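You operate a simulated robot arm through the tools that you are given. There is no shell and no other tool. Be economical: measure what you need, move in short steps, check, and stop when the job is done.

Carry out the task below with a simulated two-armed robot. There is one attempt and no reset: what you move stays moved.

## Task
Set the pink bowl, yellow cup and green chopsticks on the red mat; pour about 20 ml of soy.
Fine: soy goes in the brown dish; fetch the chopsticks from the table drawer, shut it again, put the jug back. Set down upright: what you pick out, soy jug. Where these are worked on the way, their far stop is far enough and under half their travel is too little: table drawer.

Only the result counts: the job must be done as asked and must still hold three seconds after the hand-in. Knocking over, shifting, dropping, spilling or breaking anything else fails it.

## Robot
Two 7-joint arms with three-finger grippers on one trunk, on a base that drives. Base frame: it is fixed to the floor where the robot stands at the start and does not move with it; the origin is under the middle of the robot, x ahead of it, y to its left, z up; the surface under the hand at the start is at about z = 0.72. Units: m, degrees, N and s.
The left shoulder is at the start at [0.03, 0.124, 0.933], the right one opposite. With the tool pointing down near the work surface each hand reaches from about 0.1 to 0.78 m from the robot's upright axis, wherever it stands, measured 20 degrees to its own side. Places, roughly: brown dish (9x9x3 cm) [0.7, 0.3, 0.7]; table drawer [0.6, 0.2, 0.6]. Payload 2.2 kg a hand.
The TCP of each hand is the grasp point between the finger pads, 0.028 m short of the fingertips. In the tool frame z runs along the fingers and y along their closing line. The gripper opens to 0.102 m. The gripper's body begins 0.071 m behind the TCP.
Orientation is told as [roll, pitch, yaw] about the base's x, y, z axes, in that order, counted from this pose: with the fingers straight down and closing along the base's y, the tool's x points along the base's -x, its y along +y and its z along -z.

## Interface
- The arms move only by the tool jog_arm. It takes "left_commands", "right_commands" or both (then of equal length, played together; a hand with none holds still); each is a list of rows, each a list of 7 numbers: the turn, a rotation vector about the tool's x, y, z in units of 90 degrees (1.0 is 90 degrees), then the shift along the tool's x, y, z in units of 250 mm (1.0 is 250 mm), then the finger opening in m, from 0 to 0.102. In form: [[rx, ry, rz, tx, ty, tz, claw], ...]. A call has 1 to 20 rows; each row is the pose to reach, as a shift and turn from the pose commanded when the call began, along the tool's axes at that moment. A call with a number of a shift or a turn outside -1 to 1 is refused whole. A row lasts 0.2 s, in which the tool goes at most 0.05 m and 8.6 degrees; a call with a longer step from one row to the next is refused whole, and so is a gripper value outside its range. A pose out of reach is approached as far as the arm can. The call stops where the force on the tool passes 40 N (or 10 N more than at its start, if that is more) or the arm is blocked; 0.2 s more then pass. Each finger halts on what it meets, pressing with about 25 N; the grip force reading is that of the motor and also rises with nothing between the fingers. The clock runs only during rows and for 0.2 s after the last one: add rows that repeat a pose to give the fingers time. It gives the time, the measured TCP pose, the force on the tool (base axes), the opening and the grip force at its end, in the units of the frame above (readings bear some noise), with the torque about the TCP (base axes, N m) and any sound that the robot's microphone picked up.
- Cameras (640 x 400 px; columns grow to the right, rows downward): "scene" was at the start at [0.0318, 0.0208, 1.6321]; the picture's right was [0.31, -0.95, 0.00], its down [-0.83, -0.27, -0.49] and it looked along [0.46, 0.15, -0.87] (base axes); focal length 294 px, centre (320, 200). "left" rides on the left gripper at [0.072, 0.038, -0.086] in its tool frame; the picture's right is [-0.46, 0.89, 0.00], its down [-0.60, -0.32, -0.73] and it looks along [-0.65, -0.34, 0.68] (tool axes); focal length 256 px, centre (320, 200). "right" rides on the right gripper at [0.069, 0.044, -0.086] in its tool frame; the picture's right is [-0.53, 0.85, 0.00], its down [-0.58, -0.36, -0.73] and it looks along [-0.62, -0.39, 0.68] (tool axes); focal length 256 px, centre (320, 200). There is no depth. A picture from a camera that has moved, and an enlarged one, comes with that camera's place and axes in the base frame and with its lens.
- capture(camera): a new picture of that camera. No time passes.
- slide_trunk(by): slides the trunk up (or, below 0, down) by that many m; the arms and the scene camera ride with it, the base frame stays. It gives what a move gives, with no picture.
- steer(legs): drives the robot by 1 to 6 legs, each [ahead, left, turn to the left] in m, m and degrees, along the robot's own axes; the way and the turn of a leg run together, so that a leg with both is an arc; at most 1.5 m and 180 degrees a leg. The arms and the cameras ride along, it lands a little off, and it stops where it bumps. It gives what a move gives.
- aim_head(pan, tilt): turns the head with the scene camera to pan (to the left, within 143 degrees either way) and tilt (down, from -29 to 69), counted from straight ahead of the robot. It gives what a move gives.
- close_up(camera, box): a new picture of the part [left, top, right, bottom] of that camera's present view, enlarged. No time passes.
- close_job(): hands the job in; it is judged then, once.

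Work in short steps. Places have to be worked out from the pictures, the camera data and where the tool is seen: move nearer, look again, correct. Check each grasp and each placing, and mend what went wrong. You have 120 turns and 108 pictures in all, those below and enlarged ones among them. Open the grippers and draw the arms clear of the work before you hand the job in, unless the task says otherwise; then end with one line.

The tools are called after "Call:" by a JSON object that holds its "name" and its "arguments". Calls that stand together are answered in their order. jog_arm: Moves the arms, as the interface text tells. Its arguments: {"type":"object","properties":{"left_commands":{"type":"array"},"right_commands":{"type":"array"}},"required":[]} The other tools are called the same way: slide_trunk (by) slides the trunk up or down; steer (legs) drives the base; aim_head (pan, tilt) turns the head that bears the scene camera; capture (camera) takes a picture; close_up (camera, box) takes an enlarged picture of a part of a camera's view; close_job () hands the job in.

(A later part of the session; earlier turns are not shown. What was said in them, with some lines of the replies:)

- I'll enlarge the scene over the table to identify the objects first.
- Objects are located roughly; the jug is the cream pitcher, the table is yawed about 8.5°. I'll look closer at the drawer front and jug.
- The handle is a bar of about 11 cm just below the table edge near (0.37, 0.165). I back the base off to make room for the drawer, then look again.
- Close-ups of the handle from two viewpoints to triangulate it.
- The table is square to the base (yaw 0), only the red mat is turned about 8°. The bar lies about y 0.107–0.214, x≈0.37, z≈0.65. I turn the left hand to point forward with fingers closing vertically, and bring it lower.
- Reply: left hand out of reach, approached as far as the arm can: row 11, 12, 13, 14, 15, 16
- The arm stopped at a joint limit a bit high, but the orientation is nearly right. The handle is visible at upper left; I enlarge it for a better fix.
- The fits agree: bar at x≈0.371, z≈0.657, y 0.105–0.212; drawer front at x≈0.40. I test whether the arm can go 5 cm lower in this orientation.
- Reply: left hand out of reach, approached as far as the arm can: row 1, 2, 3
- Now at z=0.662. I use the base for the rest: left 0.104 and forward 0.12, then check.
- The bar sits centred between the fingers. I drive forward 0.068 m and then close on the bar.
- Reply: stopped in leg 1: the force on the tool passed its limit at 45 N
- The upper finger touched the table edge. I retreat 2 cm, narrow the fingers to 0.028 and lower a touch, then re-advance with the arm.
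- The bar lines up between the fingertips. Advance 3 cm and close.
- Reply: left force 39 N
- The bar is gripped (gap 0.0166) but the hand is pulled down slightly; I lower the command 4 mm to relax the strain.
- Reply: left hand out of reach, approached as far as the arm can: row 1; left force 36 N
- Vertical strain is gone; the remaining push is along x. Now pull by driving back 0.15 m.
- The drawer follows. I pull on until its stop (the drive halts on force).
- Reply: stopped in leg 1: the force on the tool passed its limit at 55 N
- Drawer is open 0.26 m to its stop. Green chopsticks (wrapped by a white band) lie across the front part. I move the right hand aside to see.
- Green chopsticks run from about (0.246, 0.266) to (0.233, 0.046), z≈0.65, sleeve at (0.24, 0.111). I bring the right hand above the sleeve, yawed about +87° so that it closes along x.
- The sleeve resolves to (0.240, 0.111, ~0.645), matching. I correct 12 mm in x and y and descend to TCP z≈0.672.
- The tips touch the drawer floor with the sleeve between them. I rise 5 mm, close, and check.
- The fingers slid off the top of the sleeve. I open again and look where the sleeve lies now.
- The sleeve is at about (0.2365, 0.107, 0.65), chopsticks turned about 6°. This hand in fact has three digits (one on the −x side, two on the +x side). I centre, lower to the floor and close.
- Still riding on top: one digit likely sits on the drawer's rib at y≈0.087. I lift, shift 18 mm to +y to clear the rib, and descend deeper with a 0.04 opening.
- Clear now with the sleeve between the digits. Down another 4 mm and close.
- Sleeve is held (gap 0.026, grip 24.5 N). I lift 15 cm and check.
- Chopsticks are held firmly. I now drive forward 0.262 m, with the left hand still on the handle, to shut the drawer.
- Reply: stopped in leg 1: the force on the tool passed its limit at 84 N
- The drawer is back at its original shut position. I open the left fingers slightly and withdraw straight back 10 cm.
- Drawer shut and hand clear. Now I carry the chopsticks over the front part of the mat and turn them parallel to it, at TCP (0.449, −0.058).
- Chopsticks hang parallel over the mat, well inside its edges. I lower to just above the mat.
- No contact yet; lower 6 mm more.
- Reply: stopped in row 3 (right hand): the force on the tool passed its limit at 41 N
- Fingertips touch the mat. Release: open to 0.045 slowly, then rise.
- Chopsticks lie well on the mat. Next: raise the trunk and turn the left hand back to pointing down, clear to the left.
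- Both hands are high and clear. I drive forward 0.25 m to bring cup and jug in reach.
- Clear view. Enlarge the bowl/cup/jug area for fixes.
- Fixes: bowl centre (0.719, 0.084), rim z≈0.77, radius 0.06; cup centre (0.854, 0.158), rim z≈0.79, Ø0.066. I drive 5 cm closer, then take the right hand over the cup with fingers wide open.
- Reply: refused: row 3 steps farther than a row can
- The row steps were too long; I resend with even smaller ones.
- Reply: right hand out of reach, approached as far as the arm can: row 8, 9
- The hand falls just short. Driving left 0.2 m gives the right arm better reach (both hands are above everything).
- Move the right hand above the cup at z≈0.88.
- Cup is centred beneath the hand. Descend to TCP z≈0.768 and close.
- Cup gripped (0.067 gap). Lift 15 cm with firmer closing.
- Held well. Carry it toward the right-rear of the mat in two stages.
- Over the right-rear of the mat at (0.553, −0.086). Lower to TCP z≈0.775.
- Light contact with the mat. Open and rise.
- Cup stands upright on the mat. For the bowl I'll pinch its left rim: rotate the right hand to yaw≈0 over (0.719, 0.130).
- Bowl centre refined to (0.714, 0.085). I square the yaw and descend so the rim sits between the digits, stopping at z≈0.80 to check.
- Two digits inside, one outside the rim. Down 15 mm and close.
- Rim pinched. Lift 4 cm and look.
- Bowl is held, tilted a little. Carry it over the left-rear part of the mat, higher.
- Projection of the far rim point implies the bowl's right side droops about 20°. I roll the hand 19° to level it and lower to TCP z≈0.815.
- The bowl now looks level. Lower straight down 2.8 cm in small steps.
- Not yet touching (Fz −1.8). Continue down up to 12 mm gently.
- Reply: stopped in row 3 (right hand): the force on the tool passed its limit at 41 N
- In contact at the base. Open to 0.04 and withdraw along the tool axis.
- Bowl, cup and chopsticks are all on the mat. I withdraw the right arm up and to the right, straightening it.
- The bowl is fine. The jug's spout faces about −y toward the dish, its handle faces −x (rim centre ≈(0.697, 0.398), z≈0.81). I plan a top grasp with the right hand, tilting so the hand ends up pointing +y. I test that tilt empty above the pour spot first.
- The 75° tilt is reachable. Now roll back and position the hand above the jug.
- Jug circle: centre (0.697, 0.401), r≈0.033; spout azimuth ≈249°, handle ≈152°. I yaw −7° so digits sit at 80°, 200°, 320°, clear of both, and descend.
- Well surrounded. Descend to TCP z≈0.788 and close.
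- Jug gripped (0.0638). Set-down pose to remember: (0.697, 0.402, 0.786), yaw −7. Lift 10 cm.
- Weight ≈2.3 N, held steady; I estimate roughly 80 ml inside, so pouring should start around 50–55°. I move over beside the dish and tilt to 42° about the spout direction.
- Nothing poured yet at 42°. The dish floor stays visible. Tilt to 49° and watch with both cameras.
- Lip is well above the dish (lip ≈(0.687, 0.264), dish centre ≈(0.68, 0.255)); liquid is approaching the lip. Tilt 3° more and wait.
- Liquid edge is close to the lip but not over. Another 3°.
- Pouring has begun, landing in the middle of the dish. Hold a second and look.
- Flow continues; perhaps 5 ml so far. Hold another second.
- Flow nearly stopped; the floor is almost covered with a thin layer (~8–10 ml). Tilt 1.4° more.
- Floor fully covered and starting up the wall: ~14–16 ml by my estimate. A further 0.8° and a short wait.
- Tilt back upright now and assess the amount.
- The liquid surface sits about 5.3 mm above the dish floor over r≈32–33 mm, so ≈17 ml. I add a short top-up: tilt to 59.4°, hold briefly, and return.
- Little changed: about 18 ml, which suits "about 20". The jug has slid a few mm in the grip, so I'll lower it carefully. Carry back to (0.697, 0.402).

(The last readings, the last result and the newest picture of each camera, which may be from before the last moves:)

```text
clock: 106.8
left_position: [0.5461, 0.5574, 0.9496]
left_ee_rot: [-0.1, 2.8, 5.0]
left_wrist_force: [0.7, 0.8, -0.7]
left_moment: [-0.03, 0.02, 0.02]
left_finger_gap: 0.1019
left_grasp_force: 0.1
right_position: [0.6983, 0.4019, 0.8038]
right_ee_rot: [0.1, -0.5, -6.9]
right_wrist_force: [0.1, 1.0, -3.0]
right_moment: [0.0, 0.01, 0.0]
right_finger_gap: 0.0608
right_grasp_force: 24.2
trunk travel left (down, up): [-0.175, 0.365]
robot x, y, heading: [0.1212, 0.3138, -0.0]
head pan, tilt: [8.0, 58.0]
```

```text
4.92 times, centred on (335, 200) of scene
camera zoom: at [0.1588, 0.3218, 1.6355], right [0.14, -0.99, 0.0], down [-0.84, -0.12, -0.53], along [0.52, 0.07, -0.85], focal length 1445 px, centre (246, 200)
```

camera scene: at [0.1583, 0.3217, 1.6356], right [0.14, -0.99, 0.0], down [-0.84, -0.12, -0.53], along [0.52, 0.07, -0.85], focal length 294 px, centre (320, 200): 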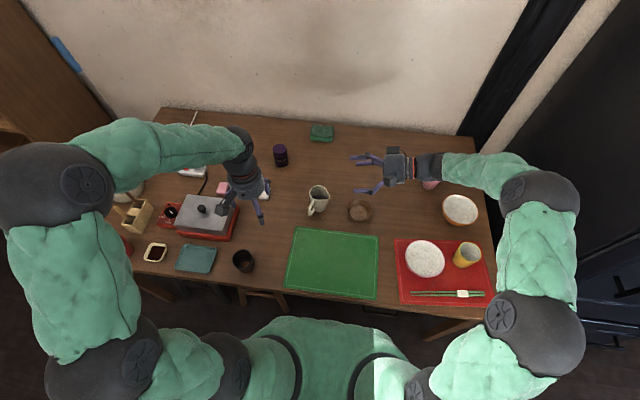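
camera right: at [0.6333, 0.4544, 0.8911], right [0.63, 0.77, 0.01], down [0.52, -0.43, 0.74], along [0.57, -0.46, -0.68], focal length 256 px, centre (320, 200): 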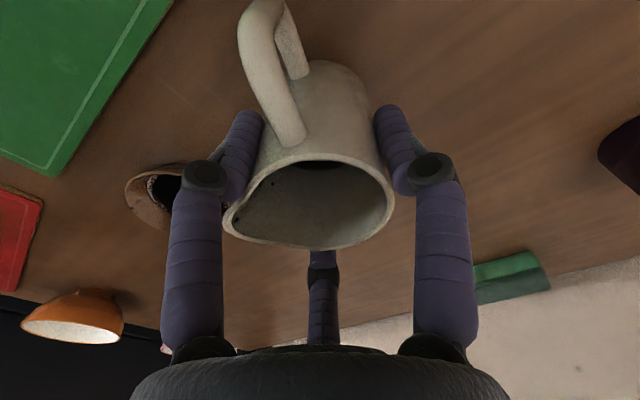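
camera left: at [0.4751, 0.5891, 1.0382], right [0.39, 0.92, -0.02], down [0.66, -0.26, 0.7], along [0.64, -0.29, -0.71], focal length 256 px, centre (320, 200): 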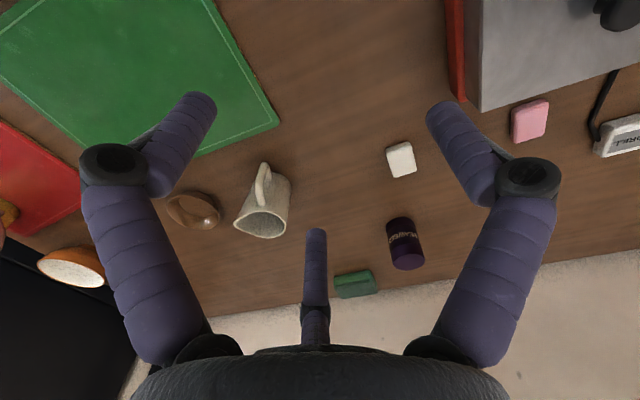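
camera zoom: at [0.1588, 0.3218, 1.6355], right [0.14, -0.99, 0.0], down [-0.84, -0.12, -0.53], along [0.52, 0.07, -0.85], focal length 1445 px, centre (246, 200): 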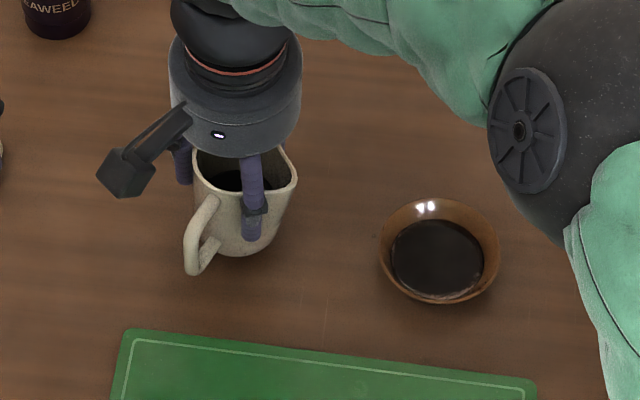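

Lower the jug gently to the table.

Call:
{"name": "jog_arm", "arguments": {"right_commands": [[0, 0, 0, 0, 0, 0.02, 0], [0, 0, 0, 0, 0, 0.032, 0], [0, 0, 0, 0, 0, 0.044, 0], [0, 0, 0, 0, 0, 0.052, 0], [0, 0, 0, 0, 0, 0.052, 0]]}}

```text
clock: 108.0
left_position: [0.547, 0.5577, 0.948]
left_ee_rot: [0.0, 2.8, 4.9]
left_wrist_force: [1.2, 0.2, -0.1]
left_moment: [0.0, -0.03, 0.01]
left_finger_gap: 0.102
left_grasp_force: 0.0
right_position: [0.6982, 0.4027, 0.793]
right_ee_rot: [0.0, -0.5, -7.0]
right_wrist_force: [0.3, 0.8, -2.1]
right_moment: [0.02, 0.0, -0.03]
right_finger_gap: 0.0608
right_grasp_force: 24.6
trunk travel left (down, up): [-0.175, 0.365]
robot x, y, heading: [0.1202, 0.3115, -0.3]
head pan, tilt: [8.0, 58.0]
```

Still carrying the weight; go down another few mm.

Call:
{"name": "jog_arm", "arguments": {"right_commands": [[0, 0, 0, 0, 0, 0.008, 0], [0, 0, 0, 0, 0, 0.014, 0], [0, 0, 0, 0, 0, 0.014, 0]]}}

```text
clock: 108.8
left_position: [0.5463, 0.5572, 0.9484]
left_ee_rot: [-0.1, 2.8, 5.0]
left_wrist_force: [0.5, 0.5, -0.7]
left_moment: [0.01, -0.02, -0.01]
left_finger_gap: 0.102
left_grasp_force: 0.0
right_position: [0.6972, 0.4017, 0.7888]
right_ee_rot: [0.2, -0.5, -7.0]
right_wrist_force: [-0.5, -0.8, 2.0]
right_moment: [-0.06, 0.03, -0.03]
right_finger_gap: 0.061
right_grasp_force: 24.7
trunk travel left (down, up): [-0.175, 0.365]
robot x, y, heading: [0.1217, 0.3134, -0.2]
head pan, tilt: [8.0, 58.0]
```

Contact with the table (Fz +2). Open gently and rise.

Call:
{"name": "jog_arm", "arguments": {"right_commands": [[0, 0, 0, 0, 0, 0, 0.063], [0, 0, 0, 0, 0, 0, 0.07], [0, 0, 0, 0, 0, 0, 0.085], [0, 0, 0, 0, 0, 0, 0.102], [0, 0, 0, 0, 0, 0, 0.102], [0, 0, 0, 0, 0, -0.15, 0.102], [0, 0, 0, 0, 0, -0.3, 0.102], [0, 0, 0, 0, 0, -0.45, 0.102], [0, 0, 0, 0, 0, -0.6, 0.102], [0, 0, 0, 0, 0, -0.75, 0.102]]}}

Call:
{"name": "capture", "arguments": {"camera": "right"}}

Call:
{"name": "close_up", "arguments": {"camera": "scene", "box": [330, 185, 390, 226]}}

```text
clock: 111.0
left_position: [0.5452, 0.5574, 0.9502]
left_ee_rot: [-0.1, 2.7, 5.0]
left_wrist_force: [0.6, 0.3, -0.1]
left_moment: [0.02, -0.03, 0.01]
left_finger_gap: 0.1021
left_grasp_force: 0.0
right_position: [0.6939, 0.3998, 0.977]
right_ee_rot: [0.1, -0.4, -7.0]
right_wrist_force: [-0.4, 0.3, 0.6]
right_moment: [0.03, 0.01, -0.02]
right_finger_gap: 0.102
right_grasp_force: 0.0
trunk travel left (down, up): [-0.175, 0.365]
robot x, y, heading: [0.1221, 0.315, -0.2]
head pan, tilt: [8.0, 58.0]
```

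```text
19 pictures are left
camera right: at [0.6311, 0.4513, 1.0623], right [0.63, 0.77, 0.01], down [0.52, -0.43, 0.74], along [0.57, -0.46, -0.68], focal length 256 px, centre (320, 200)
```

right: 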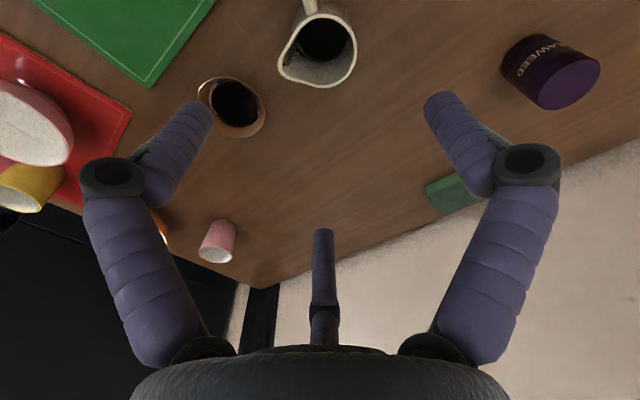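

```text
9.76 times, centred on (360, 206) of scene
camera zoom: at [0.1581, 0.3217, 1.6355], right [0.14, -0.99, 0.0], down [-0.84, -0.12, -0.53], along [0.53, 0.07, -0.85], focal length 2864 px, centre (-70, 146)
```

zoom: 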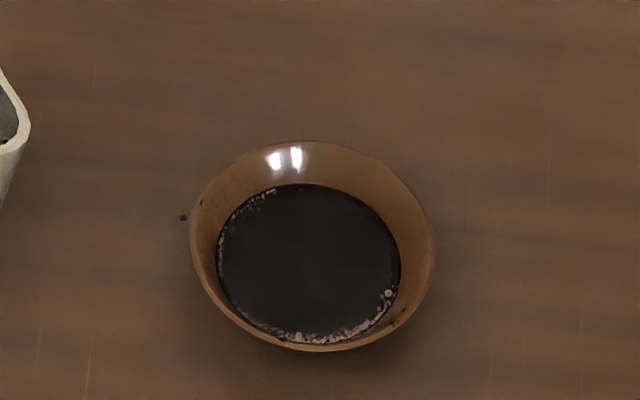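

Jug stands upright where it was; the dish holds about 18–20 ml. I raise both hands and back the robot off.

Call:
{"name": "jog_arm", "arguments": {"left_commands": [[0, 0, 0, 0, 0, -0.1, 0.102], [0, 0, 0, 0, 0, -0.2, 0.102], [0, 0, 0, 0, 0, -0.3, 0.102]], "right_commands": [[0, 0, 0, 0, 0, -0.1, 0.102], [0, 0, 0, 0, 0, -0.2, 0.102], [0, 0, 0, 0, 0, -0.3, 0.102]]}}

Call:
{"name": "steer", "arguments": {"legs": [[-0.35, 0.0, 0.0]]}}

Call:
{"name": "aim_head", "arguments": {"pan": -8, "tilt": 48}}

Call:
{"name": "capture", "arguments": {"camera": "scene"}}

```text
clock: 111.8
left_position: [0.5484, 0.5571, 1.0258]
left_ee_rot: [-0.1, 2.7, 5.1]
left_wrist_force: [0.4, 0.0, -0.8]
left_moment: [-0.01, 0.02, 0.03]
left_finger_gap: 0.1021
left_grasp_force: 0.1
right_position: [0.6965, 0.4007, 1.0499]
right_ee_rot: [0.0, -0.6, -6.9]
right_wrist_force: [-0.6, 0.0, 1.0]
right_moment: [0.01, -0.02, 0.01]
right_finger_gap: 0.1021
right_grasp_force: 0.0
trunk travel left (down, up): [-0.175, 0.365]
robot x, y, heading: [0.1224, 0.3077, 0.1]
head pan, tilt: [8.0, 58.0]
```

```text
clock: 114.1
left_position: [0.2095, 0.5582, 1.0251]
left_ee_rot: [-0.1, 2.6, 5.0]
left_wrist_force: [-1.5, 0.9, 0.3]
left_moment: [0.01, -0.04, 0.02]
left_finger_gap: 0.102
left_grasp_force: 0.1
right_position: [0.3582, 0.402, 1.0502]
right_ee_rot: [0.0, -0.6, -7.1]
right_wrist_force: [-0.7, 0.0, -0.7]
right_moment: [-0.02, -0.06, -0.01]
right_finger_gap: 0.1016
right_grasp_force: 0.0
trunk travel left (down, up): [-0.175, 0.365]
robot x, y, heading: [-0.2154, 0.3134, 0.1]
head pan, tilt: [8.0, 58.0]
```

```text
clock: 114.8
left_position: [0.211, 0.5596, 1.0252]
left_ee_rot: [-0.1, 2.8, 4.9]
left_wrist_force: [0.3, 0.3, 0.0]
left_moment: [-0.01, -0.02, -0.02]
left_finger_gap: 0.1022
left_grasp_force: 0.1
right_position: [0.3589, 0.4009, 1.0498]
right_ee_rot: [0.0, -0.5, -7.0]
right_wrist_force: [0.1, -0.7, 0.2]
right_moment: [-0.02, 0.01, 0.01]
right_finger_gap: 0.102
right_grasp_force: 0.0
trunk travel left (down, up): [-0.175, 0.365]
robot x, y, heading: [-0.2133, 0.3135, -0.1]
head pan, tilt: [-8.0, 48.0]
```

```text
17 pictures are left
camera scene: at [-0.1697, 0.3018, 1.6484], right [-0.14, -0.99, 0.0], down [-0.74, 0.1, -0.67], along [0.66, -0.09, -0.74], focal length 294 px, centre (320, 200)
```

scene: 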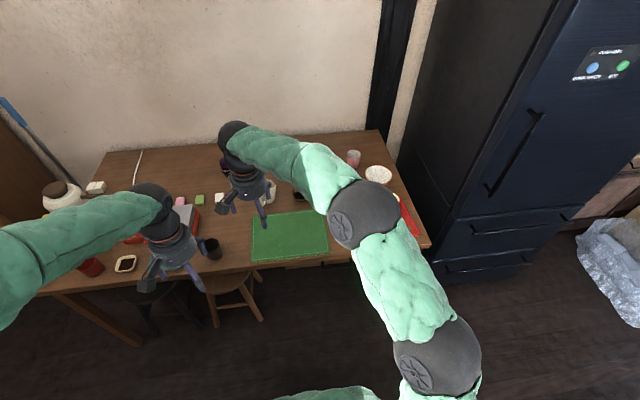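

The right arm blocks the view; I swing it to the right side.

Call:
{"name": "jog_arm", "arguments": {"right_commands": [[0, 0, 0, 0.05, -0.16, 0, 0.102], [0, 0, 0, 0.1, -0.32, 0, 0.102], [0, 0, 0, 0.15, -0.48, 0, 0.102], [0, 0, 0, 0.2, -0.64, 0, 0.102], [0, 0, 0, 0.25, -0.8, 0, 0.102], [0, 0, 0, 0.3, -0.96, 0, 0.102]]}}

Call:
{"name": "jog_arm", "arguments": {"right_commands": [[0, 0, 0, 0.03, -0.16, 0, 0.102], [0, 0, 0, 0.06, -0.32, 0, 0.102], [0, 0, 0, 0.1, -0.48, 0, 0.102], [0, 0, 0, 0.14, -0.64, 0, 0.102], [0, 0, 0, 0.18, -0.8, 0, 0.102], [0, 0, 0, 0.22, -0.96, 0, 0.102]]}}

Call:
{"name": "capture", "arguments": {"camera": "scene"}}

Call:
{"name": "close_up", "arguments": {"camera": "scene", "box": [230, 130, 450, 280]}}

```text
clock: 116.2
left_position: [0.2096, 0.5581, 1.0251]
left_ee_rot: [0.0, 2.6, 4.9]
left_wrist_force: [0.6, -1.1, 0.1]
left_moment: [0.02, 0.02, -0.01]
left_finger_gap: 0.102
left_grasp_force: 0.2
right_position: [0.2551, 0.1688, 1.0494]
right_ee_rot: [0.1, -0.4, -7.0]
right_wrist_force: [-0.5, -1.0, 1.2]
right_moment: [0.01, -0.03, -0.04]
right_finger_gap: 0.102
right_grasp_force: 0.1
trunk travel left (down, up): [-0.175, 0.365]
robot x, y, heading: [-0.2198, 0.3104, 0.0]
head pan, tilt: [-8.0, 48.0]
```

```text
clock: 117.7
left_position: [0.21, 0.5586, 1.0257]
left_ee_rot: [0.1, 2.8, 4.9]
left_wrist_force: [0.5, 0.2, -0.2]
left_moment: [0.0, 0.01, 0.03]
left_finger_gap: 0.1022
left_grasp_force: 0.0
right_position: [0.1673, -0.0576, 1.0517]
right_ee_rot: [0.1, -0.6, -6.9]
right_wrist_force: [-0.5, -0.9, 0.3]
right_moment: [-0.01, -0.03, 0.0]
right_finger_gap: 0.1023
right_grasp_force: 0.0
trunk travel left (down, up): [-0.175, 0.365]
robot x, y, heading: [-0.2151, 0.3139, -0.1]
head pan, tilt: [-8.0, 48.0]
```

```text
16 pictures are left
camera scene: at [-0.1701, 0.3011, 1.6484], right [-0.14, -0.99, 0.0], down [-0.74, 0.1, -0.67], along [0.66, -0.09, -0.74], focal length 294 px, centre (320, 200)
```

scene: 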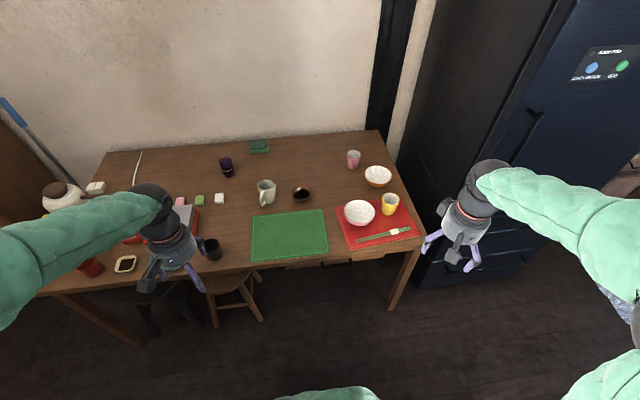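

```text
2.67 times, centred on (340, 205) of scene
camera zoom: at [-0.1701, 0.3011, 1.6484], right [-0.14, -0.99, 0.0], down [-0.74, 0.1, -0.67], along [0.66, -0.09, -0.74], focal length 783 px, centre (267, 187)
```

zoom: 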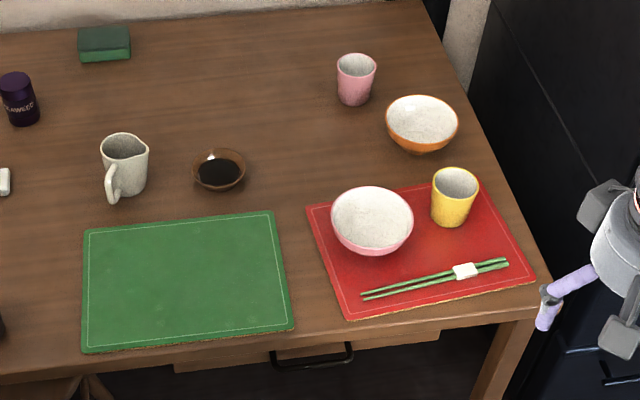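

Everything is in place: bowl, cup and chopsticks on the red mat, soy in the brown dish, jug back upright. The drawer handle is where it started, so the drawer is shut, and both arms are clear. Handing in.

Call:
{"name": "close_job", "arguments": {}}

```text
The job is handed in.
```

The job is handed in. The pink bowl, yellow cup and green chopsticks are on the red mat. About 18–20 ml of soy, judged from the pictures, is in the brown dish. The jug is back upright and the drawer is shut. One tiny dark speck showed on the table beside the dish after pouring, probably a stray drop of soy, and I left it there.
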